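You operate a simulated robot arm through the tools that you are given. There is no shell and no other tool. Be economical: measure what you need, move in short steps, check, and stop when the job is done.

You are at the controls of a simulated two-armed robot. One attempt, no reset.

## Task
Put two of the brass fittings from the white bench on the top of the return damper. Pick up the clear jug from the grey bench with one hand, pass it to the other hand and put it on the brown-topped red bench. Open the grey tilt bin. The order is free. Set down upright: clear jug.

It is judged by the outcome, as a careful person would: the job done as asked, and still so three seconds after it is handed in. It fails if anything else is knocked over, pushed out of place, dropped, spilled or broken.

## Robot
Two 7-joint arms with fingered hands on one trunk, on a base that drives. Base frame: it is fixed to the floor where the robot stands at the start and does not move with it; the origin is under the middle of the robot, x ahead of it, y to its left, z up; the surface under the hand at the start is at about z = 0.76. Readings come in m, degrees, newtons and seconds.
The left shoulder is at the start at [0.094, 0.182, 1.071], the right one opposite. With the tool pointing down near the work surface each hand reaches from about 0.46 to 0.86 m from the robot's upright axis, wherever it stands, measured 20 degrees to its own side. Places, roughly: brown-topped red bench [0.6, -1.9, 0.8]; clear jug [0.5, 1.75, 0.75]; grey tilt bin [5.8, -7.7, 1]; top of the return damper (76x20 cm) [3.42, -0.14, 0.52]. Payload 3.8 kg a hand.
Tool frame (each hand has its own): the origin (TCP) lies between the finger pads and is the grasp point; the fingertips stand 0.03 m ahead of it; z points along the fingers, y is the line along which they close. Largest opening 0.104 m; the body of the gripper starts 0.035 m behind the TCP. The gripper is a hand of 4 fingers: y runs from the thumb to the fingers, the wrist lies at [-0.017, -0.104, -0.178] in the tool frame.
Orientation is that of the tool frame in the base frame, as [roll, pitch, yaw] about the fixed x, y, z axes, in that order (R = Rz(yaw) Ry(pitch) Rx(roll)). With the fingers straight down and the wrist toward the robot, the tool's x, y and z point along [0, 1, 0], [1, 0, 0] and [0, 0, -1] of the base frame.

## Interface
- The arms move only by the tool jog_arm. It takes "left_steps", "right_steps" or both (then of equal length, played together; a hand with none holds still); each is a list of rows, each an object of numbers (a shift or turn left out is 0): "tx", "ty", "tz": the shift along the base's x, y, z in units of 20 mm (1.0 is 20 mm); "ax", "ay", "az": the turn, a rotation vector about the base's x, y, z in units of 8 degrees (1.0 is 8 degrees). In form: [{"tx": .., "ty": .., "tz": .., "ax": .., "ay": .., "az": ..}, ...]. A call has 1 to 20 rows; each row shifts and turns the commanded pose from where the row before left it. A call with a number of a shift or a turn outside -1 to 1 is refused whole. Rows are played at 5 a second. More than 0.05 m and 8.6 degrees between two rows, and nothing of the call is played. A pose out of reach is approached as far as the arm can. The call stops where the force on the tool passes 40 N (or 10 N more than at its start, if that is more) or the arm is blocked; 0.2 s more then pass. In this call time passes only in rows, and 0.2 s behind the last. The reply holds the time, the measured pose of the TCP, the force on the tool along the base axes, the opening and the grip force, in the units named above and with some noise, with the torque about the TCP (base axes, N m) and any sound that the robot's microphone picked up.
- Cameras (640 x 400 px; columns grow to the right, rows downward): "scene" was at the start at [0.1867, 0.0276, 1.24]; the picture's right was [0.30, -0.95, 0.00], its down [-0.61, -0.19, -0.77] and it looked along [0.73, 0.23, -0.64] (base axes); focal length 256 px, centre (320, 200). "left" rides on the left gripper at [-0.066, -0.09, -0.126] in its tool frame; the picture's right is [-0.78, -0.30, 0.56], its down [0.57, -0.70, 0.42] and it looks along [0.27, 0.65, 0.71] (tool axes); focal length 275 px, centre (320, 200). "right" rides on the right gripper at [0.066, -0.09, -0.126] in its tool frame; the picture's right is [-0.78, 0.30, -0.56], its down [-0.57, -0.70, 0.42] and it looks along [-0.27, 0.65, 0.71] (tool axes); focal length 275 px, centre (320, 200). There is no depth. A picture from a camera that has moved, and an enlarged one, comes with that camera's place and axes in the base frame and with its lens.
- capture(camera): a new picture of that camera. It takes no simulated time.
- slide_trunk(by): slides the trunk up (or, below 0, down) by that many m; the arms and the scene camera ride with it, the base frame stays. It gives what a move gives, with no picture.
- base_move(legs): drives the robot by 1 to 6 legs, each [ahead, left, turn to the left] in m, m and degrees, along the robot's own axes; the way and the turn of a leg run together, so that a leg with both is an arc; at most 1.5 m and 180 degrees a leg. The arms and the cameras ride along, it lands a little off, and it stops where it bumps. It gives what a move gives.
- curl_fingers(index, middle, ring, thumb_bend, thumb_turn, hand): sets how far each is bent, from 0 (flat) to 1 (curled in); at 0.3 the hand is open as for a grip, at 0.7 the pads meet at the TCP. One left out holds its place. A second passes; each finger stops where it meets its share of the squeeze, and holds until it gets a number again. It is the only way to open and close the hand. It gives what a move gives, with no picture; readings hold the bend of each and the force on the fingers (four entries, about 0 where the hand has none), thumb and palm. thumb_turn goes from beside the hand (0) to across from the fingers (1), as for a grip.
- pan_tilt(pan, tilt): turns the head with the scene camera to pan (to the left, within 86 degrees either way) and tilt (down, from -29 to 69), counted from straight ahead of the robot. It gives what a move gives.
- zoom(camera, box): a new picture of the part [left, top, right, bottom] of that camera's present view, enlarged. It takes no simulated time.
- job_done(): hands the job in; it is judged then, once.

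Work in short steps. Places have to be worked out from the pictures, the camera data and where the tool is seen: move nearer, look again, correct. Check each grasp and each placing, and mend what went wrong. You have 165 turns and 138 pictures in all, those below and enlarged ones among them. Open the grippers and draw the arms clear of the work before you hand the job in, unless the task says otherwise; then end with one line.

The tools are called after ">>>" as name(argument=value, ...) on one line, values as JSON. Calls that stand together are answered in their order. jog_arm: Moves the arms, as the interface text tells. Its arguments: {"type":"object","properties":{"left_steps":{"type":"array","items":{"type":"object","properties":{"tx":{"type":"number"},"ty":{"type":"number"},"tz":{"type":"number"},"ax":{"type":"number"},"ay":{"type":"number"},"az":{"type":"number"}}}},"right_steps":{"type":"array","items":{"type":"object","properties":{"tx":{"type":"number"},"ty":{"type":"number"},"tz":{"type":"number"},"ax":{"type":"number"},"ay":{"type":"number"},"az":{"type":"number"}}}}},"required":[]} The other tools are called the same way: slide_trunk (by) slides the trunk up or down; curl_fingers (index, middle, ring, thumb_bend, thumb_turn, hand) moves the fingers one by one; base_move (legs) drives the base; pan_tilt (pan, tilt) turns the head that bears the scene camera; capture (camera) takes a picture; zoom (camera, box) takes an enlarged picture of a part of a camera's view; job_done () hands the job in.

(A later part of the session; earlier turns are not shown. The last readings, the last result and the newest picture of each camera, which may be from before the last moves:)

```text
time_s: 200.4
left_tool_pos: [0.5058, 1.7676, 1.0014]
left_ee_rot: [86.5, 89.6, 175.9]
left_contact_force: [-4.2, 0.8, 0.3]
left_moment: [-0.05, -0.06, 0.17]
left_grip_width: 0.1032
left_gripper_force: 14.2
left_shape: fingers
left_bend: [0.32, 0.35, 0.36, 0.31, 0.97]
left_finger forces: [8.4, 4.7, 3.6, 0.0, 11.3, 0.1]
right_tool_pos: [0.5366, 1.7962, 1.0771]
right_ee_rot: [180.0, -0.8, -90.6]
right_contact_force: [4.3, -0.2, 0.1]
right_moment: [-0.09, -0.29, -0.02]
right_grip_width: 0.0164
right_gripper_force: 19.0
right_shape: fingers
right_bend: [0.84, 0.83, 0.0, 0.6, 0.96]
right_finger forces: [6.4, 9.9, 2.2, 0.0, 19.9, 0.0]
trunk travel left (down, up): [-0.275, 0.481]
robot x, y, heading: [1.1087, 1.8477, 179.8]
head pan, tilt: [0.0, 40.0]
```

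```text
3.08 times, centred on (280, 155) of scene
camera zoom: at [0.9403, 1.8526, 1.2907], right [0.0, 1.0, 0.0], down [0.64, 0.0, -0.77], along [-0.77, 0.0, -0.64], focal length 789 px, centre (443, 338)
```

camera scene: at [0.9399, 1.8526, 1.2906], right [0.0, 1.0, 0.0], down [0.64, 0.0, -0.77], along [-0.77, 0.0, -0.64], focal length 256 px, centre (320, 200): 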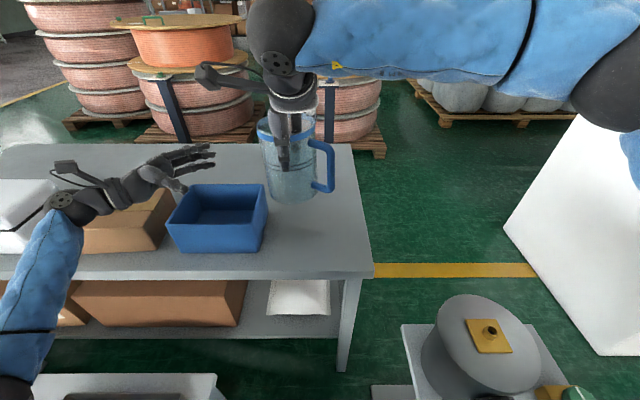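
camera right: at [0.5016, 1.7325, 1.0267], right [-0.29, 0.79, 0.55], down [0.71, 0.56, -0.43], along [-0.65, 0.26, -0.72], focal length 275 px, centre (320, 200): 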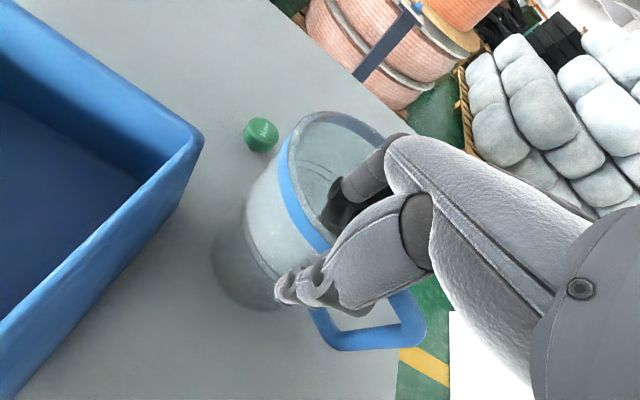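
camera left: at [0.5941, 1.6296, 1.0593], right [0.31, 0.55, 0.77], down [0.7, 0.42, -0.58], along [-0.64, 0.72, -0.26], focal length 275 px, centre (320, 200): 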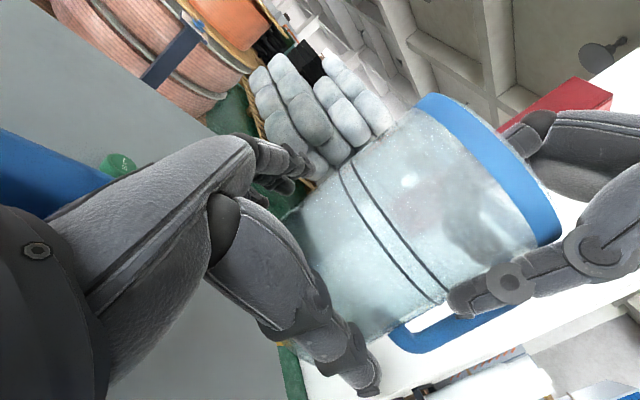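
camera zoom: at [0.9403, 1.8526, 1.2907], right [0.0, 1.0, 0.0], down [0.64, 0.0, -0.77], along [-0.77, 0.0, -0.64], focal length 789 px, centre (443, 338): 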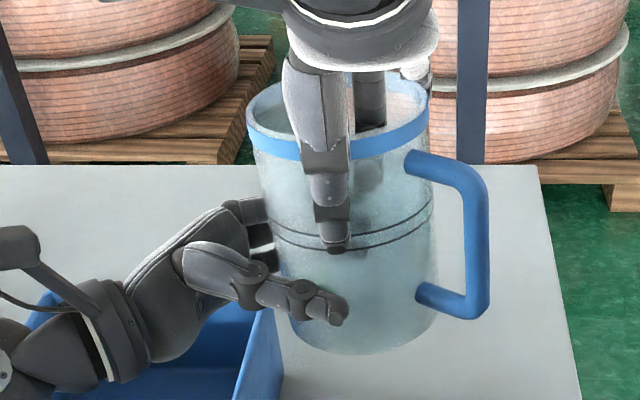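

Left hand has contact all round (index 8, middle 5, ring 4, thumb 11 N). I tighten it, then release the right hand.

>>> curl_fingers(hand="left", index=0.52, middle=0.55, ring=0.55, thumb_bend=0.52)

>>> curl_fingers(hand="right", index=0.5, middle=0.5, thumb_bend=0.4)

>>> capture(camera="scene")

```text
time_s: 201.4
left_tool_pos: [0.5054, 1.768, 1.001]
left_ee_rot: [102.9, 89.5, -167.6]
left_contact_force: [-14.3, 0.5, -7.2]
left_moment: [-0.32, -0.18, 0.36]
left_grip_width: 0.1014
left_gripper_force: 26.4
left_shape: fingers
left_bend: [0.37, 0.42, 0.42, 0.3, 0.95]
left_finger forces: [11.6, 11.0, 11.0, 0.1, 19.2, 0.1]
right_tool_pos: [0.5362, 1.7959, 1.0759]
right_ee_rot: [180.0, -0.8, -90.6]
right_contact_force: [15.1, -1.6, 6.9]
right_moment: [-0.09, -0.68, 0.14]
right_grip_width: 0.019
right_gripper_force: 16.2
right_shape: fingers
right_bend: [0.85, 0.84, 0.0, 0.59, 0.96]
right_finger forces: [3.5, 5.9, 0.2, 0.0, 23.7, 0.1]
trunk travel left (down, up): [-0.275, 0.481]
robot x, y, heading: [1.1046, 1.8512, 179.9]
head pan, tilt: [0.0, 40.0]
```

```text
time_s: 202.4
left_tool_pos: [0.5056, 1.7694, 1.0016]
left_ee_rot: [88.7, 89.4, 178.1]
left_contact_force: [-1.8, 0.0, -2.4]
left_moment: [-0.2, -0.01, 0.04]
left_grip_width: 0.1012
left_gripper_force: 24.4
left_shape: fingers
left_bend: [0.4, 0.44, 0.44, 0.28, 0.95]
left_finger forces: [7.8, 8.8, 8.5, 0.0, 23.4, 0.0]
right_tool_pos: [0.5371, 1.7986, 1.0755]
right_ee_rot: [179.9, -0.7, -90.7]
right_contact_force: [1.8, 0.3, 3.0]
right_moment: [0.01, 0.0, 0.03]
right_grip_width: 0.0673
right_gripper_force: 0.8
right_shape: fingers
right_bend: [0.5, 0.5, 0.0, 0.4, 0.97]
right_finger forces: [0.0, 0.0, 0.0, 0.0, 2.4, 0.1]
trunk travel left (down, up): [-0.275, 0.481]
robot x, y, heading: [1.1077, 1.8514, 180.2]
head pan, tilt: [0.0, 40.0]
```

```text
47 pictures are left
camera scene: at [0.9403, 1.8526, 1.2907], right [0.0, 1.0, 0.0], down [0.64, 0.0, -0.77], along [-0.77, 0.0, -0.64], focal length 256 px, centre (320, 200)
```

scene: 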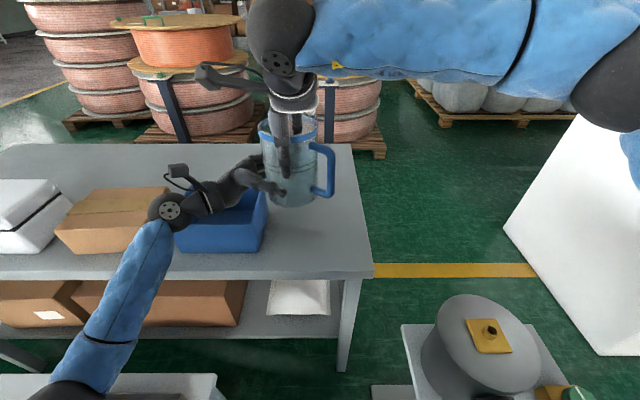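

The left hand bears the weight. I open the right a bit more and withdraw it straight up.

>>> curl_fingers(hand="right", index=0.4, middle=0.4, thumb_bend=0.25)

>>> jog_arm(right_steps=[{"tz": 0.5}, {"tz": 0.7}, {"tz": 1}, {"tz": 1}, {"tz": 1}, {"tz": 1}, {"tz": 1}])

>>> capture(camera="scene")

```text
time_s: 203.4
left_tool_pos: [0.5057, 1.7692, 1.0021]
left_ee_rot: [99.1, 89.5, -171.6]
left_contact_force: [0.4, -0.3, -0.3]
left_moment: [-0.14, 0.04, 0.0]
left_grip_width: 0.1015
left_gripper_force: 24.4
left_shape: fingers
left_bend: [0.4, 0.44, 0.44, 0.27, 0.95]
left_finger forces: [7.5, 8.6, 8.2, 0.0, 24.6, 0.1]
right_tool_pos: [0.5361, 1.7971, 1.0766]
right_ee_rot: [180.0, -0.7, -90.7]
right_contact_force: [-0.2, 0.4, 0.3]
right_moment: [0.0, -0.01, 0.0]
right_grip_width: 0.0957
right_gripper_force: 0.1
right_shape: fingers
right_bend: [0.4, 0.4, 0.0, 0.25, 0.97]
right_finger forces: [0.0, 0.1, 0.0, 0.0, 0.1, 0.0]
trunk travel left (down, up): [-0.275, 0.481]
robot x, y, heading: [1.1089, 1.8484, 179.8]
head pan, tilt: [0.0, 40.0]
```

```text
time_s: 205.0
left_tool_pos: [0.5065, 1.7687, 1.0021]
left_ee_rot: [90.1, 89.5, 179.5]
left_contact_force: [-0.6, -0.8, -0.4]
left_moment: [-0.13, 0.07, 0.0]
left_grip_width: 0.1013
left_gripper_force: 24.0
left_shape: fingers
left_bend: [0.4, 0.44, 0.44, 0.27, 0.95]
left_finger forces: [7.5, 8.6, 8.1, 0.1, 24.6, 0.1]
right_tool_pos: [0.5376, 1.7966, 1.2003]
right_ee_rot: [-180.0, -0.7, -90.6]
right_contact_force: [0.2, -0.4, -0.3]
right_moment: [-0.02, 0.0, 0.0]
right_grip_width: 0.0959
right_gripper_force: 0.0
right_shape: fingers
right_bend: [0.4, 0.4, 0.0, 0.25, 0.97]
right_finger forces: [0.0, 0.0, 0.0, 0.0, 0.0, 0.0]
trunk travel left (down, up): [-0.275, 0.481]
robot x, y, heading: [1.1056, 1.8516, 179.8]
head pan, tilt: [0.0, 40.0]
```

```text
46 pictures are left
camera scene: at [0.9407, 1.8524, 1.2908], right [0.0, 1.0, 0.0], down [0.64, 0.0, -0.77], along [-0.77, 0.0, -0.64], focal length 256 px, centre (320, 200)
```

scene: 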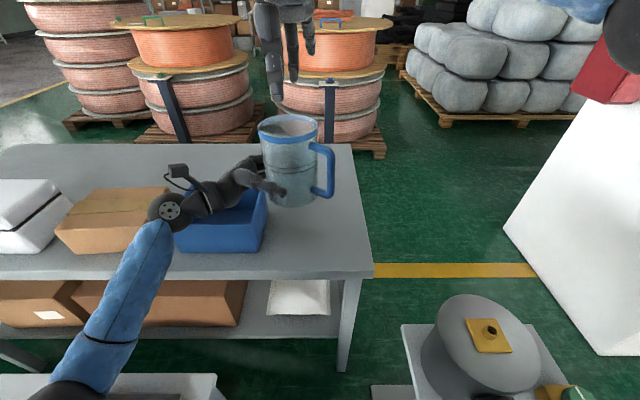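

Handover done; the jug stays level in the left hand. I raise the trunk, back away and drive along the aisle to the red bench's east side.

>>> slide_trunk(by=0.25)

>>> base_move(legs=[[-0.47, 0, 0], [0, 1.4, 0], [0, 1.4, 0]])

>>> pan_tilt(pan=15, tilt=40)

>>> capture(camera="scene")

```text
time_s: 207.6
left_tool_pos: [0.5067, 1.7685, 1.2505]
left_ee_rot: [75.5, 89.5, 164.9]
left_contact_force: [0.1, 0.2, -2.7]
left_moment: [-0.13, 0.04, 0.04]
left_grip_width: 0.1011
left_gripper_force: 24.2
left_shape: fingers
left_bend: [0.4, 0.44, 0.44, 0.27, 0.95]
left_finger forces: [7.6, 8.4, 8.2, 0.0, 24.7, 0.0]
right_tool_pos: [0.5359, 1.797, 1.4509]
right_ee_rot: [180.0, -0.7, -90.6]
right_contact_force: [-0.3, 0.9, 0.1]
right_moment: [0.04, 0.0, -0.01]
right_grip_width: 0.0957
right_gripper_force: 0.1
right_shape: fingers
right_bend: [0.4, 0.4, 0.0, 0.25, 0.97]
right_finger forces: [0.1, 0.0, 0.1, 0.1, 0.0, 0.0]
trunk travel left (down, up): [-0.525, 0.231]
robot x, y, heading: [1.1123, 1.8524, 179.8]
head pan, tilt: [0.0, 40.0]
```

```text
time_s: 223.6
left_tool_pos: [0.9748, -1.0537, 1.2512]
left_ee_rot: [81.7, 89.5, 171.9]
left_contact_force: [-0.2, 0.1, -4.1]
left_moment: [-0.1, 0.09, -0.01]
left_grip_width: 0.1011
left_gripper_force: 24.5
left_shape: fingers
left_bend: [0.4, 0.44, 0.44, 0.27, 0.95]
left_finger forces: [7.6, 8.3, 8.2, 0.0, 24.5, 0.1]
right_tool_pos: [1.0055, -1.0245, 1.4494]
right_ee_rot: [180.0, -0.7, -89.9]
right_contact_force: [1.0, 0.4, 0.0]
right_moment: [0.04, 0.01, 0.01]
right_grip_width: 0.0961
right_gripper_force: 0.0
right_shape: fingers
right_bend: [0.4, 0.4, 0.0, 0.25, 0.97]
right_finger forces: [0.1, 0.0, 0.0, 0.1, 0.0, 0.1]
trunk travel left (down, up): [-0.525, 0.231]
robot x, y, heading: [1.5754, -0.9659, -179.5]
head pan, tilt: [0.0, 40.0]
```

```text
time_s: 224.3
left_tool_pos: [0.976, -1.0531, 1.2512]
left_ee_rot: [91.1, 89.4, -178.8]
left_contact_force: [0.3, -0.5, -3.4]
left_moment: [-0.11, 0.07, 0.0]
left_grip_width: 0.1013
left_gripper_force: 24.8
left_shape: fingers
left_bend: [0.4, 0.44, 0.44, 0.27, 0.95]
left_finger forces: [7.6, 8.4, 8.2, 0.0, 24.5, 0.0]
right_tool_pos: [1.0052, -1.0236, 1.4508]
right_ee_rot: [179.9, -0.8, -89.8]
right_contact_force: [0.6, -0.6, -0.8]
right_moment: [0.02, 0.01, -0.02]
right_grip_width: 0.0957
right_gripper_force: 0.0
right_shape: fingers
right_bend: [0.4, 0.4, 0.0, 0.25, 0.97]
right_finger forces: [0.0, 0.0, 0.0, 0.0, 0.2, 0.1]
trunk travel left (down, up): [-0.525, 0.231]
robot x, y, heading: [1.5783, -0.9649, -179.2]
head pan, tilt: [15.0, 40.0]
```

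```text
45 pictures are left
camera scene: at [1.4761, -0.9843, 1.5432], right [-0.27, 0.96, 0.0], down [0.62, 0.17, -0.77], along [-0.74, -0.21, -0.64], focal length 256 px, centre (320, 200)
```

scene: 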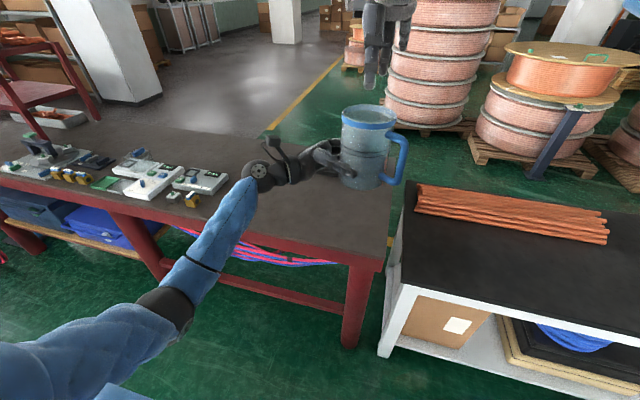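

The bench's near area (y −0.95…−1.6) is clear. I drive 0.26 m ahead and 0.1 m left so the jug is over the bench at ≈(0.72,−1.14), then lower with the trunk part way.

>>> base_move(legs=[[0.26, 0.1, -0.8]])

>>> slide_trunk(by=-0.28)

>>> capture(camera="scene")

>>> capture(camera="left")

```text
time_s: 226.3
left_tool_pos: [0.7162, -1.1469, 1.2511]
left_ee_rot: [82.3, 89.4, 171.6]
left_contact_force: [-0.2, -0.4, -3.3]
left_moment: [-0.1, 0.06, -0.02]
left_grip_width: 0.1013
left_gripper_force: 24.7
left_shape: fingers
left_bend: [0.4, 0.44, 0.44, 0.27, 0.95]
left_finger forces: [7.6, 8.4, 8.2, 0.0, 24.5, 0.0]
right_tool_pos: [0.7465, -1.1181, 1.449]
right_ee_rot: [-179.9, -0.6, -90.8]
right_contact_force: [0.0, 0.3, 0.8]
right_moment: [-0.01, -0.04, 0.02]
right_grip_width: 0.0955
right_gripper_force: 0.1
right_shape: fingers
right_bend: [0.4, 0.4, 0.0, 0.25, 0.97]
right_finger forces: [0.0, 0.0, 0.1, 0.0, 0.1, 0.0]
trunk travel left (down, up): [-0.525, 0.231]
robot x, y, heading: [1.319, -1.0648, 179.8]
head pan, tilt: [15.0, 40.0]
```

```text
time_s: 229.1
left_tool_pos: [0.7165, -1.147, 0.9722]
left_ee_rot: [83.7, 89.5, 173.1]
left_contact_force: [0.2, -0.1, -2.6]
left_moment: [-0.15, 0.03, -0.01]
left_grip_width: 0.1011
left_gripper_force: 24.1
left_shape: fingers
left_bend: [0.4, 0.44, 0.44, 0.27, 0.95]
left_finger forces: [7.5, 8.4, 8.3, 0.1, 24.4, 0.0]
right_tool_pos: [0.7473, -1.1178, 1.1712]
right_ee_rot: [179.9, -0.7, -90.7]
right_contact_force: [0.5, 0.3, 0.4]
right_moment: [0.01, -0.01, 0.0]
right_grip_width: 0.0955
right_gripper_force: 0.1
right_shape: fingers
right_bend: [0.4, 0.4, 0.0, 0.25, 0.97]
right_finger forces: [0.0, 0.0, 0.1, 0.1, 0.1, 0.0]
trunk travel left (down, up): [-0.245, 0.511]
robot x, y, heading: [1.3227, -1.0633, 179.8]
head pan, tilt: [15.0, 40.0]
```

```text
44 pictures are left
camera scene: at [1.1409, -1.0844, 1.2601], right [-0.26, 0.97, 0.0], down [0.62, 0.17, -0.77], along [-0.74, -0.2, -0.64], focal length 256 px, centre (320, 200)
```

scene: 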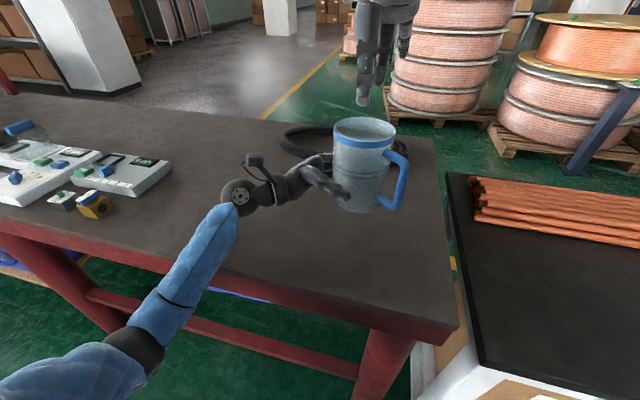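

```text
43 pictures are left
camera left: at [0.8056, -1.2732, 1.0359], right [0.31, 0.55, 0.77], down [0.7, 0.42, -0.58], along [-0.64, 0.72, -0.26], focal length 275 px, centre (320, 200)
```

left: 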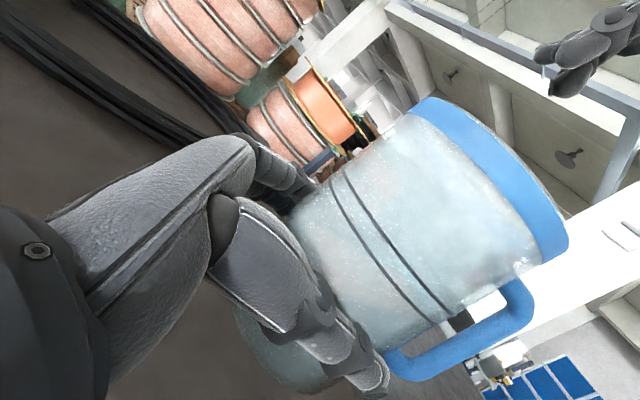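

The forearm would meet the bench edge in this pose. I raise the trunk, back the base off 13 cm, and swing the hand 60° about vertical so that the wrist points toward me, off the bench.

>>> slide_trunk(by=0.2)

>>> base_move(legs=[[-0.13, -0.065, 0]])

>>> jog_arm(left_steps=[{"tx": -0.394, "ty": -0.21, "az": 0.833}, {"tx": -0.394, "ty": -0.21, "az": 0.833}, {"tx": -0.394, "ty": -0.21, "az": 0.833}, {"tx": -0.394, "ty": -0.21, "az": 0.833}, {"tx": -0.394, "ty": -0.21, "az": 0.833}, {"tx": -0.394, "ty": -0.21, "az": 0.833}, {"tx": -0.394, "ty": -0.21, "az": 0.833}, {"tx": -0.394, "ty": -0.21, "az": 0.833}, {"tx": -0.394, "ty": -0.21, "az": 0.833}])

>>> capture(camera="scene")

```text
time_s: 231.3
left_tool_pos: [0.7169, -1.147, 1.1694]
left_ee_rot: [91.2, 89.5, -179.6]
left_contact_force: [-0.1, -0.2, -3.5]
left_moment: [-0.15, 0.05, 0.02]
left_grip_width: 0.1013
left_gripper_force: 24.3
left_shape: fingers
left_bend: [0.4, 0.44, 0.44, 0.27, 0.95]
left_finger forces: [7.6, 8.3, 8.2, 0.0, 24.4, 0.0]
right_tool_pos: [0.747, -1.1174, 1.3694]
right_ee_rot: [180.0, -0.8, -90.7]
right_contact_force: [0.3, 0.1, 1.0]
right_moment: [-0.03, 0.01, -0.02]
right_grip_width: 0.0959
right_gripper_force: 0.0
right_shape: fingers
right_bend: [0.4, 0.4, 0.0, 0.25, 0.97]
right_finger forces: [0.1, 0.1, 0.0, 0.0, 0.1, 0.0]
trunk travel left (down, up): [-0.445, 0.311]
robot x, y, heading: [1.3175, -1.064, 179.8]
head pan, tilt: [15.0, 40.0]
```

```text
time_s: 232.6
left_tool_pos: [0.8475, -1.0797, 1.1714]
left_ee_rot: [103.3, 89.4, -167.3]
left_contact_force: [0.2, 1.0, -3.5]
left_moment: [-0.14, 0.04, 0.01]
left_grip_width: 0.101
left_gripper_force: 24.3
left_shape: fingers
left_bend: [0.4, 0.44, 0.44, 0.27, 0.95]
left_finger forces: [7.6, 8.4, 8.2, 0.0, 24.4, 0.0]
right_tool_pos: [0.8788, -1.0513, 1.3701]
right_ee_rot: [179.9, -0.7, -90.7]
right_contact_force: [-1.0, 0.2, -0.3]
right_moment: [-0.01, 0.03, 0.04]
right_grip_width: 0.0958
right_gripper_force: 0.0
right_shape: fingers
right_bend: [0.4, 0.4, 0.0, 0.25, 0.97]
right_finger forces: [0.0, 0.0, 0.0, 0.0, 0.0, 0.0]
trunk travel left (down, up): [-0.445, 0.311]
robot x, y, heading: [1.4477, -0.9993, 179.8]
head pan, tilt: [15.0, 40.0]
```

```text
time_s: 234.4
left_tool_pos: [0.7787, -1.1786, 1.1532]
left_ee_rot: [126.7, 80.4, -87.9]
left_contact_force: [-0.3, -0.9, -2.7]
left_moment: [-0.17, -0.1, 0.0]
left_grip_width: 0.101
left_gripper_force: 23.0
left_shape: fingers
left_bend: [0.41, 0.45, 0.44, 0.27, 0.95]
left_finger forces: [7.1, 7.9, 8.3, 0.0, 24.0, 0.0]
right_tool_pos: [0.8772, -1.0521, 1.3702]
right_ee_rot: [179.9, -0.8, -90.8]
right_contact_force: [0.4, -0.7, 1.5]
right_moment: [-0.03, 0.0, -0.05]
right_grip_width: 0.0958
right_gripper_force: 0.1
right_shape: fingers
right_bend: [0.4, 0.4, 0.0, 0.25, 0.97]
right_finger forces: [0.0, 0.0, 0.0, 0.0, 0.0, 0.0]
trunk travel left (down, up): [-0.445, 0.311]
robot x, y, heading: [1.4496, -0.9995, 179.9]
head pan, tilt: [15.0, 40.0]
stopped in row 9 (left hand): the arm was blocked; the commanded pose is now the measured one
```

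```text
42 pictures are left
camera scene: at [1.3362, -1.0187, 1.4628], right [-0.26, 0.97, 0.0], down [0.62, 0.16, -0.77], along [-0.74, -0.2, -0.64], focal length 256 px, centre (320, 200)
```

scene: 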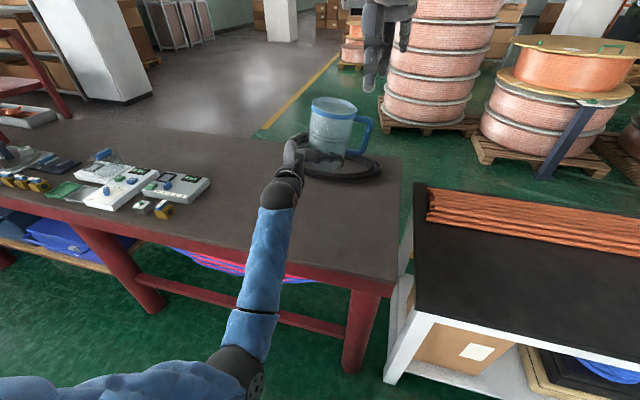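

The hand swung ~56° but the pose ended tilted about 9.6°. I correct the tilt with a turn about x and check.

>>> jog_arm(left_steps=[{"ax": 0.3, "tx": 0.2}, {"ax": 0.3, "tx": 0.2}, {"ax": 0.3}, {"ax": 0.3}])

>>> zoom(camera="scene", box=[240, 70, 420, 210])

```text
time_s: 235.7
left_tool_pos: [0.7838, -1.2194, 1.1448]
left_ee_rot: [129.5, 84.4, -82.8]
left_contact_force: [0.1, 0.5, -2.3]
left_moment: [-0.15, -0.04, 0.01]
left_grip_width: 0.1003
left_gripper_force: 23.1
left_shape: fingers
left_bend: [0.41, 0.45, 0.44, 0.27, 0.95]
left_finger forces: [7.3, 7.8, 8.3, 0.1, 23.7, 0.1]
right_tool_pos: [0.8774, -1.0519, 1.3689]
right_ee_rot: [-179.9, -0.8, -90.6]
right_contact_force: [0.7, -0.6, 0.2]
right_moment: [-0.03, 0.03, -0.04]
right_grip_width: 0.0956
right_gripper_force: 0.1
right_shape: fingers
right_bend: [0.4, 0.4, 0.0, 0.25, 0.97]
right_finger forces: [0.1, 0.1, 0.0, 0.0, 0.0, 0.0]
trunk travel left (down, up): [-0.445, 0.311]
robot x, y, heading: [1.4517, -0.9964, 179.8]
head pan, tilt: [15.0, 40.0]
stopped in row 4 (left hand): the arm was blocked; the commanded pose is now the measured one
```

```text
2.86 times, centred on (330, 140) of scene
camera zoom: at [1.3361, -1.0197, 1.4628], right [-0.26, 0.97, 0.0], down [0.62, 0.17, -0.77], along [-0.74, -0.2, -0.64], focal length 733 px, centre (291, 371)
```

zoom: 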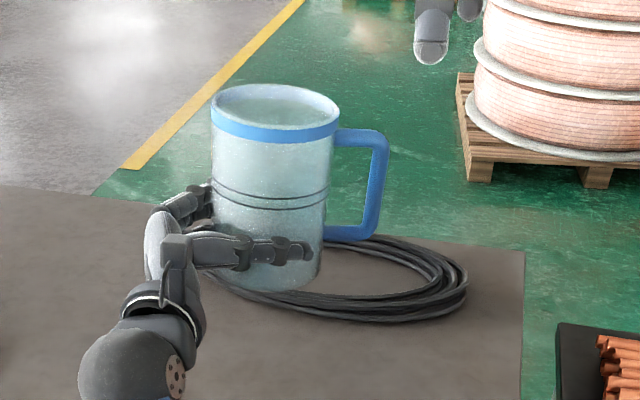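

The arm is near a joint limit; I swing back ~16° (wrist still points off the bench) while levelling.

>>> jog_arm(left_steps=[{"az": -0.5, "ax": 0.1, "ty": 0.3}, {"az": -0.5, "ax": 0.2, "ty": 0.3}, {"az": -0.5, "ax": 0.2, "ty": 0.3}, {"az": -0.5, "ax": 0.2, "ty": 0.3}])

>>> zoom(camera="scene", box=[240, 70, 420, 210])

```text
time_s: 236.7
left_tool_pos: [0.7846, -1.1936, 1.1452]
left_ee_rot: [-4.9, 89.7, 126.6]
left_contact_force: [-0.2, -0.1, -3.0]
left_moment: [-0.14, -0.05, 0.01]
left_grip_width: 0.1005
left_gripper_force: 22.9
left_shape: fingers
left_bend: [0.41, 0.45, 0.44, 0.27, 0.95]
left_finger forces: [7.2, 7.6, 8.0, 0.0, 23.3, 0.0]
right_tool_pos: [0.8777, -1.0534, 1.3708]
right_ee_rot: [179.9, -0.7, -90.7]
right_contact_force: [-0.2, -0.2, -0.4]
right_moment: [0.02, 0.05, -0.02]
right_grip_width: 0.0957
right_gripper_force: 0.1
right_shape: fingers
right_bend: [0.4, 0.4, 0.0, 0.25, 0.97]
right_finger forces: [0.0, 0.0, 0.1, 0.0, 0.0, 0.0]
trunk travel left (down, up): [-0.445, 0.311]
robot x, y, heading: [1.4489, -0.9973, 179.7]
head pan, tilt: [15.0, 40.0]
```

```text
2.86 times, centred on (330, 140) of scene
camera zoom: at [1.3361, -1.0199, 1.4628], right [-0.26, 0.97, 0.0], down [0.62, 0.17, -0.77], along [-0.74, -0.2, -0.64], focal length 733 px, centre (291, 371)
```

zoom: 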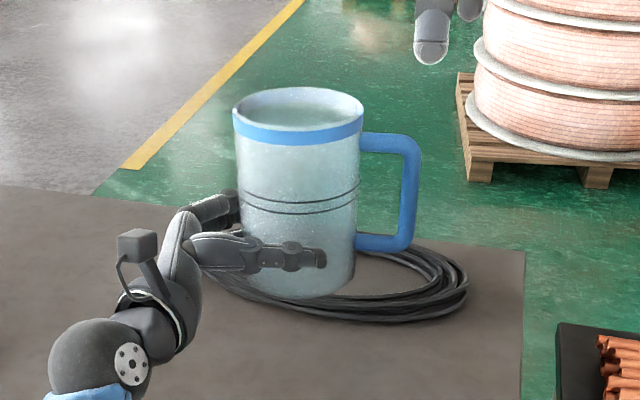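

Now the jug is upright (42° swing), centre ≈(0.77,−1.18), wrist off the bench edge. I lower the trunk 0.2 m and check clearance.

>>> slide_trunk(by=-0.2)

>>> capture(camera="scene")

>>> capture(camera="left")

```text
time_s: 238.8
left_tool_pos: [0.7847, -1.1942, 0.9477]
left_ee_rot: [15.9, 89.7, 147.5]
left_contact_force: [-0.3, -0.3, -3.3]
left_moment: [-0.12, -0.03, 0.0]
left_grip_width: 0.1007
left_gripper_force: 23.2
left_shape: fingers
left_bend: [0.41, 0.45, 0.44, 0.27, 0.95]
left_finger forces: [7.1, 7.5, 8.1, 0.0, 23.3, 0.1]
right_tool_pos: [0.8765, -1.0524, 1.1713]
right_ee_rot: [179.8, -0.7, -90.7]
right_contact_force: [-1.3, 0.1, -0.9]
right_moment: [-0.01, -0.01, -0.01]
right_grip_width: 0.0961
right_gripper_force: 0.0
right_shape: fingers
right_bend: [0.4, 0.4, 0.0, 0.25, 0.97]
right_finger forces: [0.1, 0.0, 0.0, 0.0, 0.1, 0.0]
trunk travel left (down, up): [-0.245, 0.511]
robot x, y, heading: [1.45, -1.0014, 179.9]
head pan, tilt: [15.0, 40.0]
```

```text
39 pictures are left
camera scene: at [1.2711, -1.0194, 1.2602], right [-0.26, 0.97, 0.0], down [0.62, 0.17, -0.77], along [-0.74, -0.2, -0.64], focal length 256 px, centre (320, 200)
```

scene: 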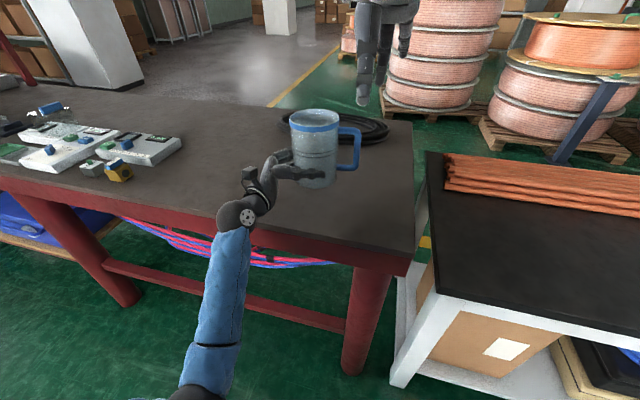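

```text
38 pictures are left
camera left: at [0.9356, -1.2287, 1.0105], right [-0.14, 0.61, 0.78], down [0.24, 0.79, -0.57], along [-0.96, 0.1, -0.26], focal length 275 px, centre (320, 200)
```

left: 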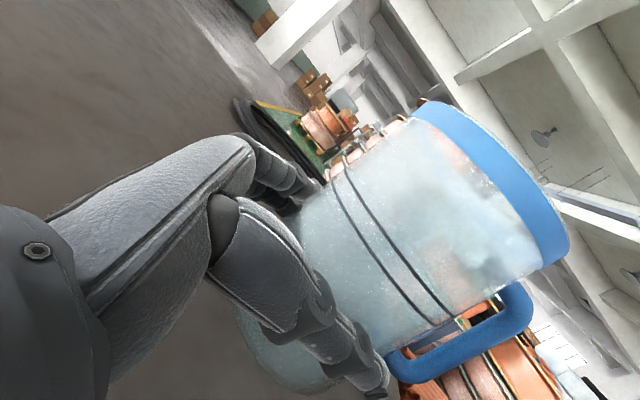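

Wrist and forearm are beyond the edge. I lower 7 cm.

>>> jog_arm(left_steps=[{"tz": -0.7}, {"tz": -0.7}, {"tz": -0.7}, {"tz": -0.6}, {"tz": -0.4}, {"tz": -0.4}])

>>> zoom(camera="scene", box=[200, 100, 400, 260])

```text
time_s: 239.9
left_tool_pos: [0.7849, -1.1949, 0.9057]
left_ee_rot: [38.4, 87.8, 170.3]
left_contact_force: [4.6, 0.4, 13.8]
left_moment: [-0.78, -2.09, 0.19]
left_grip_width: 0.1005
left_gripper_force: 23.5
left_shape: fingers
left_bend: [0.41, 0.45, 0.44, 0.27, 0.95]
left_finger forces: [7.2, 7.5, 8.3, 0.0, 23.6, 0.0]
right_tool_pos: [0.8783, -1.0522, 1.1714]
right_ee_rot: [179.9, -0.6, -90.7]
right_contact_force: [-0.6, 0.5, 0.5]
right_moment: [0.01, -0.02, 0.01]
right_grip_width: 0.0959
right_gripper_force: 0.0
right_shape: fingers
right_bend: [0.4, 0.4, 0.0, 0.25, 0.97]
right_finger forces: [0.0, 0.1, 0.0, 0.0, 0.0, 0.0]
trunk travel left (down, up): [-0.245, 0.511]
robot x, y, heading: [1.4483, -0.9999, 179.7]
head pan, tilt: [15.0, 40.0]
stopped in row 5 (left hand): the force on the tool passed its limit at 47 N (the readings are from after the stop); the commanded pose is now the measured one
```

```text
2.50 times, centred on (300, 180) of scene
camera zoom: at [1.2722, -1.019, 1.2602], right [-0.26, 0.97, 0.0], down [0.62, 0.17, -0.77], along [-0.74, -0.2, -0.64], focal length 641 px, centre (370, 250)
```

zoom: 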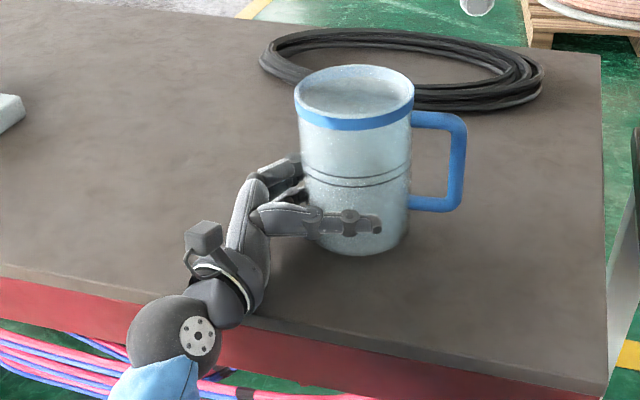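

A contact occurred at the wrist side (47 N). I look closely at the jug base and the hand heel against the bench edge.

>>> zoom(camera="scene", box=[240, 165, 340, 245])

>>> capture(camera="right")

```text
5.00 times, centred on (290, 205) of scene
camera zoom: at [1.2722, -1.019, 1.2602], right [-0.26, 0.97, 0.0], down [0.62, 0.17, -0.77], along [-0.74, -0.2, -0.64], focal length 1282 px, centre (470, 175)
```

zoom: 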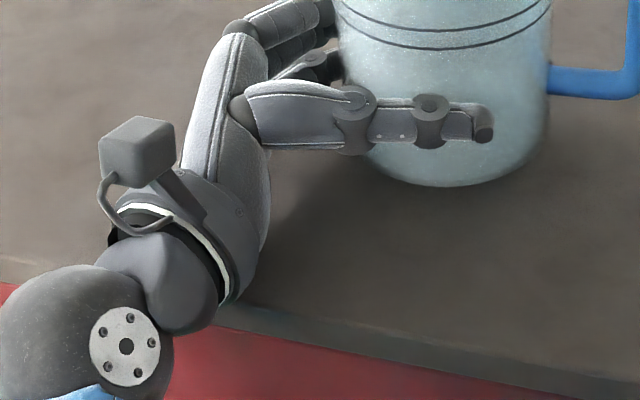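

```text
35 pictures are left
camera right: at [0.9679, -1.1168, 1.2973], right [-0.29, 0.79, 0.55], down [0.71, 0.56, -0.43], along [-0.65, 0.26, -0.72], focal length 275 px, centre (320, 200)
```

right: 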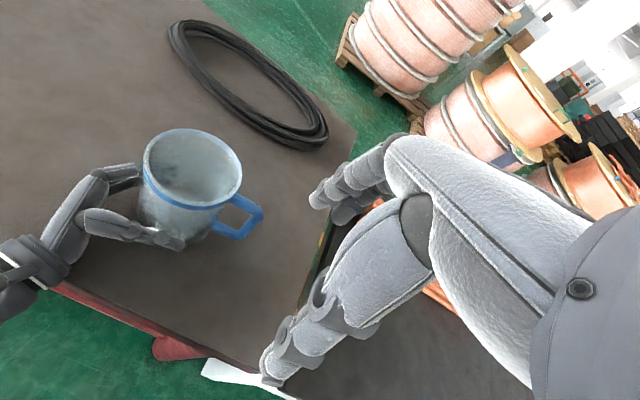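

The hand heel meets the bench edge. I raise 2 cm, shift 3.5 cm toward me so the heel clears the edge, and check the pose.

>>> jog_arm(left_steps=[{"tz": 0.6}, {"tz": 0.6}, {"tx": 0.6}, {"tx": 0.6}, {"tx": 0.6}])

>>> zoom(camera="scene", box=[220, 120, 380, 250])

```text
time_s: 241.1
left_tool_pos: [0.82, -1.195, 0.925]
left_ee_rot: [35.4, 88.2, 167.3]
left_contact_force: [-0.3, -0.6, -3.1]
left_moment: [-0.17, -0.04, -0.02]
left_grip_width: 0.1006
left_gripper_force: 23.2
left_shape: fingers
left_bend: [0.41, 0.45, 0.44, 0.27, 0.95]
left_finger forces: [7.1, 7.4, 8.2, 0.0, 23.3, 0.0]
right_tool_pos: [0.8768, -1.053, 1.1697]
right_ee_rot: [179.9, -0.6, -90.8]
right_contact_force: [0.3, -0.3, 0.7]
right_moment: [0.01, 0.0, 0.02]
right_grip_width: 0.0955
right_gripper_force: 0.1
right_shape: fingers
right_bend: [0.4, 0.4, 0.0, 0.25, 0.97]
right_finger forces: [0.0, 0.1, 0.0, 0.0, 0.0, 0.0]
trunk travel left (down, up): [-0.245, 0.511]
robot x, y, heading: [1.4497, -0.9969, 179.9]
head pan, tilt: [15.0, 40.0]
```

```text
3.08 times, centred on (300, 185) of scene
camera zoom: at [1.2709, -1.0194, 1.26], right [-0.26, 0.97, 0.0], down [0.62, 0.17, -0.77], along [-0.74, -0.2, -0.64], focal length 789 px, centre (382, 246)
```

zoom: 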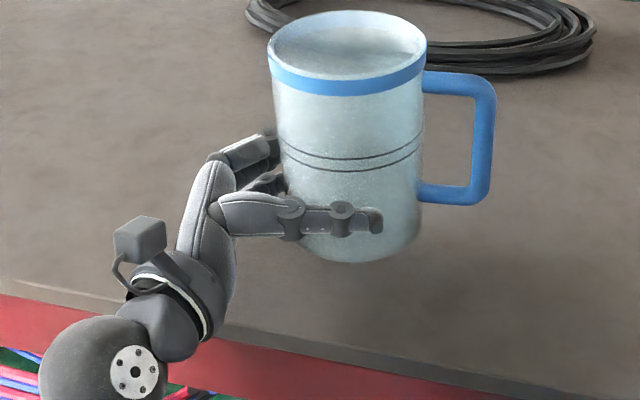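

Heel now in front of the edge. I level the last 1.8° and lower 2.5 cm.

>>> jog_arm(left_steps=[{"ay": -0.22}, {"tz": -0.4}, {"tz": -0.4}, {"tz": -0.4}])

>>> jog_arm(left_steps=[{"tz": -0.2}, {"tz": -0.2}, {"tz": 0}])

```text
time_s: 242.1
left_tool_pos: [0.8206, -1.1965, 0.9008]
left_ee_rot: [-32.1, 89.7, 99.9]
left_contact_force: [-0.8, 0.5, -3.8]
left_moment: [-0.1, -0.05, 0.01]
left_grip_width: 0.1004
left_gripper_force: 22.9
left_shape: fingers
left_bend: [0.41, 0.45, 0.44, 0.27, 0.95]
left_finger forces: [7.2, 7.4, 8.3, 0.0, 23.3, 0.0]
right_tool_pos: [0.8773, -1.0523, 1.1696]
right_ee_rot: [179.9, -0.7, -90.7]
right_contact_force: [1.2, 0.4, -0.7]
right_moment: [0.01, -0.03, -0.01]
right_grip_width: 0.0957
right_gripper_force: 0.0
right_shape: fingers
right_bend: [0.4, 0.4, 0.0, 0.25, 0.97]
right_finger forces: [0.0, 0.1, 0.0, 0.0, 0.0, 0.0]
trunk travel left (down, up): [-0.245, 0.511]
robot x, y, heading: [1.4488, -1.0021, 179.8]
head pan, tilt: [15.0, 40.0]
```

```text
time_s: 242.9
left_tool_pos: [0.8202, -1.1955, 0.8983]
left_ee_rot: [16.5, 89.4, 148.3]
left_contact_force: [-3.7, -2.7, 18.5]
left_moment: [-1.25, -1.85, -0.37]
left_grip_width: 0.1004
left_gripper_force: 32.6
left_shape: fingers
left_bend: [0.41, 0.45, 0.44, 0.27, 0.95]
left_finger forces: [7.2, 7.4, 8.1, 0.1, 23.2, 19.9]
right_tool_pos: [0.8793, -1.0528, 1.1707]
right_ee_rot: [179.8, -0.8, -90.8]
right_contact_force: [-0.2, 0.3, -0.1]
right_moment: [0.03, 0.01, 0.0]
right_grip_width: 0.0959
right_gripper_force: 0.1
right_shape: fingers
right_bend: [0.4, 0.4, 0.0, 0.25, 0.97]
right_finger forces: [0.0, 0.0, 0.1, 0.0, 0.1, 0.0]
trunk travel left (down, up): [-0.245, 0.511]
robot x, y, heading: [1.4461, -0.9991, 180.0]
head pan, tilt: [15.0, 40.0]
```

The palm's heel still touches the bench top edge (jug ~2 cm above). I lift slightly and measure how far the edge is.

>>> jog_arm(left_steps=[{"tz": 0.4}])

>>> zoom(camera="scene", box=[230, 150, 390, 260])

>>> capture(camera="right")

```text
time_s: 243.3
left_tool_pos: [0.82, -1.1953, 0.8991]
left_ee_rot: [-82.6, 89.5, 49.2]
left_contact_force: [-0.6, -0.4, 0.7]
left_moment: [-0.23, -0.15, -0.07]
left_grip_width: 0.1004
left_gripper_force: 23.8
left_shape: fingers
left_bend: [0.41, 0.45, 0.44, 0.27, 0.95]
left_finger forces: [7.0, 7.4, 8.1, 0.1, 23.1, 2.1]
right_tool_pos: [0.8775, -1.0531, 1.1697]
right_ee_rot: [179.9, -0.7, -90.8]
right_contact_force: [0.0, -0.5, -0.5]
right_moment: [-0.01, -0.02, 0.02]
right_grip_width: 0.0958
right_gripper_force: 0.1
right_shape: fingers
right_bend: [0.4, 0.4, 0.0, 0.25, 0.97]
right_finger forces: [0.0, 0.0, 0.1, 0.1, 0.0, 0.0]
trunk travel left (down, up): [-0.245, 0.511]
robot x, y, heading: [1.451, -0.9997, 180.1]
head pan, tilt: [15.0, 40.0]
```

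```text
3.64 times, centred on (310, 205) of scene
camera zoom: at [1.2708, -1.0194, 1.2597], right [-0.26, 0.97, 0.0], down [0.62, 0.17, -0.77], along [-0.74, -0.2, -0.64], focal length 932 px, centre (356, 182)
```

zoom: 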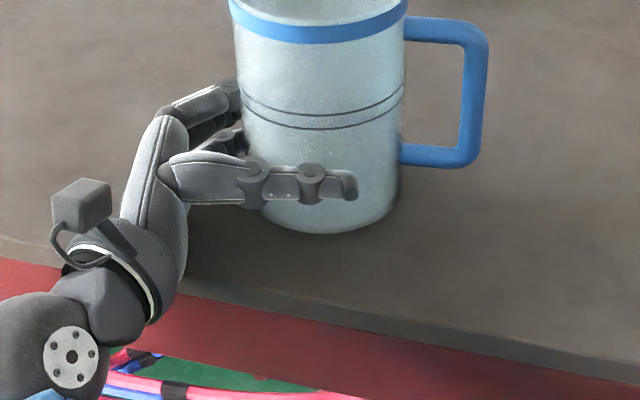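

```text
32 pictures are left
camera right: at [0.9666, -1.1173, 1.2964], right [-0.29, 0.79, 0.55], down [0.71, 0.56, -0.43], along [-0.65, 0.26, -0.72], focal length 275 px, centre (320, 200)
```

right: 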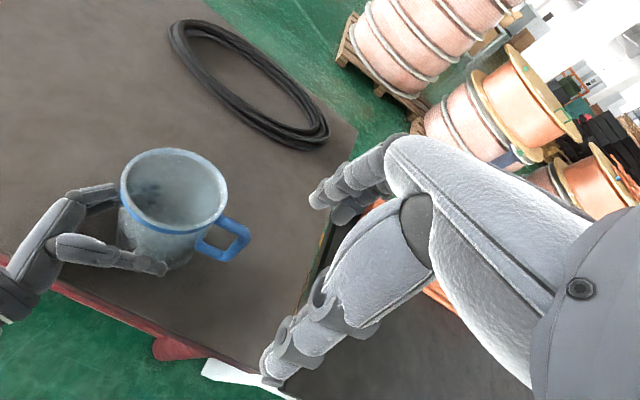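

The heel sits ~2 cm lower than the jug's base. I lift 1.5 cm and pitch the hand 9° nose-down so the heel rises; the jug's far bottom edge will touch first and the jug settles upright when released gently.

>>> jog_arm(left_steps=[{"tz": 0.6}, {"tz": 0.6, "ax": -0.28, "ay": -0.25}, {"ax": -0.28, "ay": -0.25}, {"ax": -0.28, "ay": -0.25, "tx": -0.3}])

>>> jog_arm(left_steps=[{"tz": -0.3}, {"tz": -0.3}, {"tz": -0.3}, {"tz": 0}])

>>> zoom(camera="scene", box=[230, 150, 390, 260])

```text
time_s: 244.3
left_tool_pos: [0.8144, -1.196, 0.9252]
left_ee_rot: [-178.1, 81.2, -46.3]
left_contact_force: [0.2, -0.1, -3.5]
left_moment: [-0.18, -0.04, 0.01]
left_grip_width: 0.1003
left_gripper_force: 22.7
left_shape: fingers
left_bend: [0.41, 0.45, 0.44, 0.27, 0.95]
left_finger forces: [7.0, 7.2, 8.1, 0.0, 22.9, 0.0]
right_tool_pos: [0.8778, -1.0519, 1.1709]
right_ee_rot: [179.9, -0.7, -90.7]
right_contact_force: [0.2, 1.2, -0.7]
right_moment: [0.01, -0.02, -0.01]
right_grip_width: 0.0961
right_gripper_force: 0.0
right_shape: fingers
right_bend: [0.4, 0.4, 0.0, 0.25, 0.97]
right_finger forces: [0.1, 0.0, 0.0, 0.0, 0.1, 0.0]
trunk travel left (down, up): [-0.245, 0.511]
robot x, y, heading: [1.4484, -0.9991, 179.9]
head pan, tilt: [15.0, 40.0]
```

```text
time_s: 245.3
left_tool_pos: [0.8136, -1.1962, 0.908]
left_ee_rot: [-178.6, 81.4, -46.7]
left_contact_force: [-0.6, -0.6, -1.7]
left_moment: [-0.08, 0.02, 0.0]
left_grip_width: 0.1002
left_gripper_force: 23.2
left_shape: fingers
left_bend: [0.41, 0.45, 0.45, 0.27, 0.95]
left_finger forces: [7.4, 7.2, 7.9, 0.0, 23.0, 0.0]
right_tool_pos: [0.8765, -1.0526, 1.1691]
right_ee_rot: [180.0, -0.6, -90.7]
right_contact_force: [-0.7, -0.2, 0.4]
right_moment: [0.0, -0.02, 0.02]
right_grip_width: 0.0961
right_gripper_force: 0.0
right_shape: fingers
right_bend: [0.4, 0.4, 0.0, 0.25, 0.97]
right_finger forces: [0.0, 0.1, 0.0, 0.0, 0.1, 0.1]
trunk travel left (down, up): [-0.245, 0.511]
robot x, y, heading: [1.4493, -0.9989, 180.0]
head pan, tilt: [15.0, 40.0]
```

```text
3.64 times, centred on (310, 205) of scene
camera zoom: at [1.2708, -1.0195, 1.26], right [-0.26, 0.97, 0.0], down [0.62, 0.17, -0.77], along [-0.74, -0.2, -0.64], focal length 932 px, centre (356, 182)
```

zoom: 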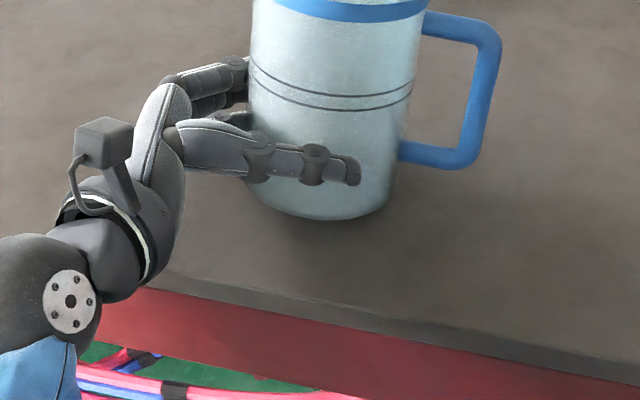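

A slight load change (−3.5→−1.7 N) suggests the jug's far edge is touching. I go 2–3 mm further and read.

>>> jog_arm(left_steps=[{"tz": -0.12}, {"tz": 0}])

>>> jog_arm(left_steps=[{"tz": -0.12}, {"tz": 0}])

```text
time_s: 245.9
left_tool_pos: [0.8146, -1.1962, 0.9066]
left_ee_rot: [-179.8, 81.4, -48.0]
left_contact_force: [1.6, -1.9, 2.1]
left_moment: [-0.01, 0.13, 0.03]
left_grip_width: 0.1004
left_gripper_force: 23.5
left_shape: fingers
left_bend: [0.41, 0.45, 0.45, 0.27, 0.95]
left_finger forces: [8.3, 7.1, 7.4, 0.1, 23.3, 0.0]
right_tool_pos: [0.8768, -1.0529, 1.1705]
right_ee_rot: [179.9, -0.7, -90.7]
right_contact_force: [-1.0, 0.7, 0.1]
right_moment: [0.01, 0.01, 0.02]
right_grip_width: 0.0958
right_gripper_force: 0.0
right_shape: fingers
right_bend: [0.4, 0.4, 0.0, 0.25, 0.97]
right_finger forces: [0.0, 0.0, 0.0, 0.0, 0.1, 0.0]
trunk travel left (down, up): [-0.245, 0.511]
robot x, y, heading: [1.4451, -0.9989, 180.1]
head pan, tilt: [15.0, 40.0]
```

```text
time_s: 246.5
left_tool_pos: [0.8146, -1.1954, 0.9048]
left_ee_rot: [-179.3, 81.4, -47.3]
left_contact_force: [1.8, -3.3, 6.2]
left_moment: [0.07, 0.35, 0.08]
left_grip_width: 0.1007
left_gripper_force: 23.0
left_shape: fingers
left_bend: [0.41, 0.45, 0.45, 0.27, 0.94]
left_finger forces: [9.2, 7.1, 7.0, 0.0, 23.2, 0.0]
right_tool_pos: [0.8783, -1.0528, 1.1712]
right_ee_rot: [180.0, -0.7, -90.7]
right_contact_force: [0.5, -0.3, 0.3]
right_moment: [0.03, 0.01, -0.02]
right_grip_width: 0.0956
right_gripper_force: 0.0
right_shape: fingers
right_bend: [0.4, 0.4, 0.0, 0.25, 0.97]
right_finger forces: [0.0, 0.1, 0.0, 0.0, 0.1, 0.0]
trunk travel left (down, up): [-0.245, 0.511]
robot x, y, heading: [1.4488, -1.0001, 179.8]
head pan, tilt: [15.0, 40.0]
```

The far edge rests on the bench. I rotate the hand back ~4.5° about that edge so the residual tilt is small.

>>> jog_arm(left_steps=[{"ax": 0.14, "ay": 0.125, "tz": -0.09}, {"ax": 0.14, "ay": 0.125, "tz": -0.09}, {"ax": 0.14, "ay": 0.125, "tz": -0.09}])

>>> zoom(camera="scene", box=[230, 130, 390, 260])

```text
time_s: 247.3
left_tool_pos: [0.8146, -1.1942, 0.8996]
left_ee_rot: [-179.3, 86.0, -47.4]
left_contact_force: [2.4, -3.9, 9.9]
left_moment: [-0.02, 0.52, 0.14]
left_grip_width: 0.1006
left_gripper_force: 22.9
left_shape: fingers
left_bend: [0.41, 0.45, 0.45, 0.27, 0.94]
left_finger forces: [8.4, 7.0, 7.7, 0.1, 23.5, 0.0]
right_tool_pos: [0.8776, -1.0524, 1.1707]
right_ee_rot: [179.8, -0.7, -90.7]
right_contact_force: [0.1, 0.3, -0.5]
right_moment: [-0.03, 0.02, -0.02]
right_grip_width: 0.0957
right_gripper_force: 0.1
right_shape: fingers
right_bend: [0.4, 0.4, 0.0, 0.25, 0.97]
right_finger forces: [0.1, 0.1, 0.0, 0.1, 0.0, 0.0]
trunk travel left (down, up): [-0.245, 0.511]
robot x, y, heading: [1.4507, -1.0, 180.0]
head pan, tilt: [15.0, 40.0]
```

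```text
3.08 times, centred on (310, 195) of scene
camera zoom: at [1.2723, -1.0195, 1.2603], right [-0.26, 0.97, 0.0], down [0.62, 0.17, -0.77], along [-0.74, -0.2, -0.64], focal length 789 px, centre (351, 215)
```

zoom: 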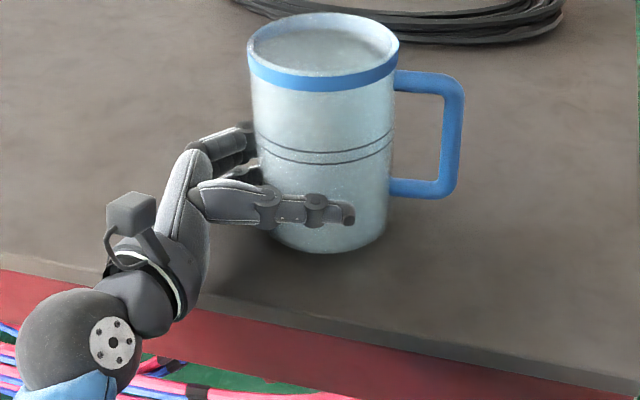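

Still only the jug touches. I rotate back 2.5° more; then it is practically level.

>>> jog_arm(left_steps=[{"ax": 0.12, "ay": 0.105, "tz": -0.05}, {"ax": 0.12, "ay": 0.105, "tz": -0.05}])

>>> curl_fingers(hand="left", index=0.38, middle=0.4, ring=0.4, thumb_bend=0.3)

>>> zoom(camera="scene", box=[230, 130, 390, 260])

```text
time_s: 247.9
left_tool_pos: [0.8151, -1.1963, 0.8967]
left_ee_rot: [179.1, 88.5, -49.0]
left_contact_force: [4.3, -3.9, 12.0]
left_moment: [-0.16, 0.52, 0.15]
left_grip_width: 0.1005
left_gripper_force: 23.5
left_shape: fingers
left_bend: [0.41, 0.45, 0.45, 0.27, 0.94]
left_finger forces: [7.1, 7.3, 9.2, 0.0, 24.1, 0.4]
right_tool_pos: [0.8778, -1.0522, 1.1712]
right_ee_rot: [179.8, -0.8, -90.6]
right_contact_force: [0.2, 0.4, -0.5]
right_moment: [0.03, 0.0, 0.0]
right_grip_width: 0.0959
right_gripper_force: 0.0
right_shape: fingers
right_bend: [0.4, 0.4, 0.0, 0.25, 0.97]
right_finger forces: [0.1, 0.0, 0.0, 0.1, 0.0, 0.0]
trunk travel left (down, up): [-0.245, 0.511]
robot x, y, heading: [1.4482, -1.0, 180.0]
head pan, tilt: [15.0, 40.0]
```

```text
time_s: 248.9
left_tool_pos: [0.8148, -1.1945, 0.8954]
left_ee_rot: [-172.4, 88.3, -40.6]
left_contact_force: [4.0, 0.7, 4.9]
left_moment: [-0.31, -0.8, 0.13]
left_grip_width: 0.1021
left_gripper_force: 7.6
left_shape: fingers
left_bend: [0.37, 0.39, 0.39, 0.24, 0.97]
left_finger forces: [1.0, 1.5, 1.1, 0.0, 4.6, 6.5]
right_tool_pos: [0.8794, -1.053, 1.1701]
right_ee_rot: [179.9, -0.7, -90.7]
right_contact_force: [0.0, 0.1, -0.3]
right_moment: [0.0, -0.02, -0.04]
right_grip_width: 0.0957
right_gripper_force: 0.1
right_shape: fingers
right_bend: [0.4, 0.4, 0.0, 0.25, 0.97]
right_finger forces: [0.1, 0.1, 0.1, 0.0, 0.1, 0.0]
trunk travel left (down, up): [-0.245, 0.511]
robot x, y, heading: [1.4518, -1.0013, 180.0]
head pan, tilt: [15.0, 40.0]
```

```text
3.08 times, centred on (310, 195) of scene
camera zoom: at [1.2717, -1.0191, 1.2601], right [-0.26, 0.97, 0.0], down [0.62, 0.17, -0.77], along [-0.74, -0.2, -0.64], focal length 789 px, centre (351, 215)
```

zoom: 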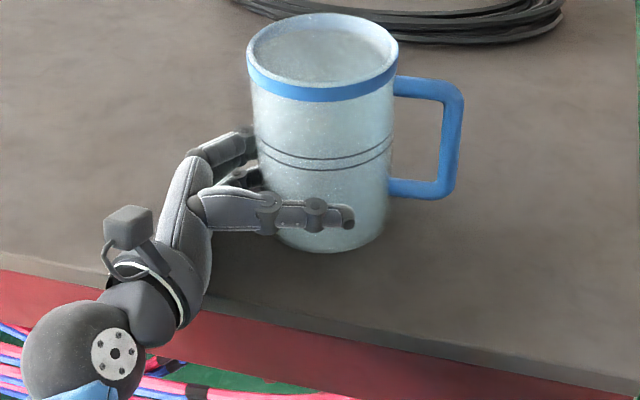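

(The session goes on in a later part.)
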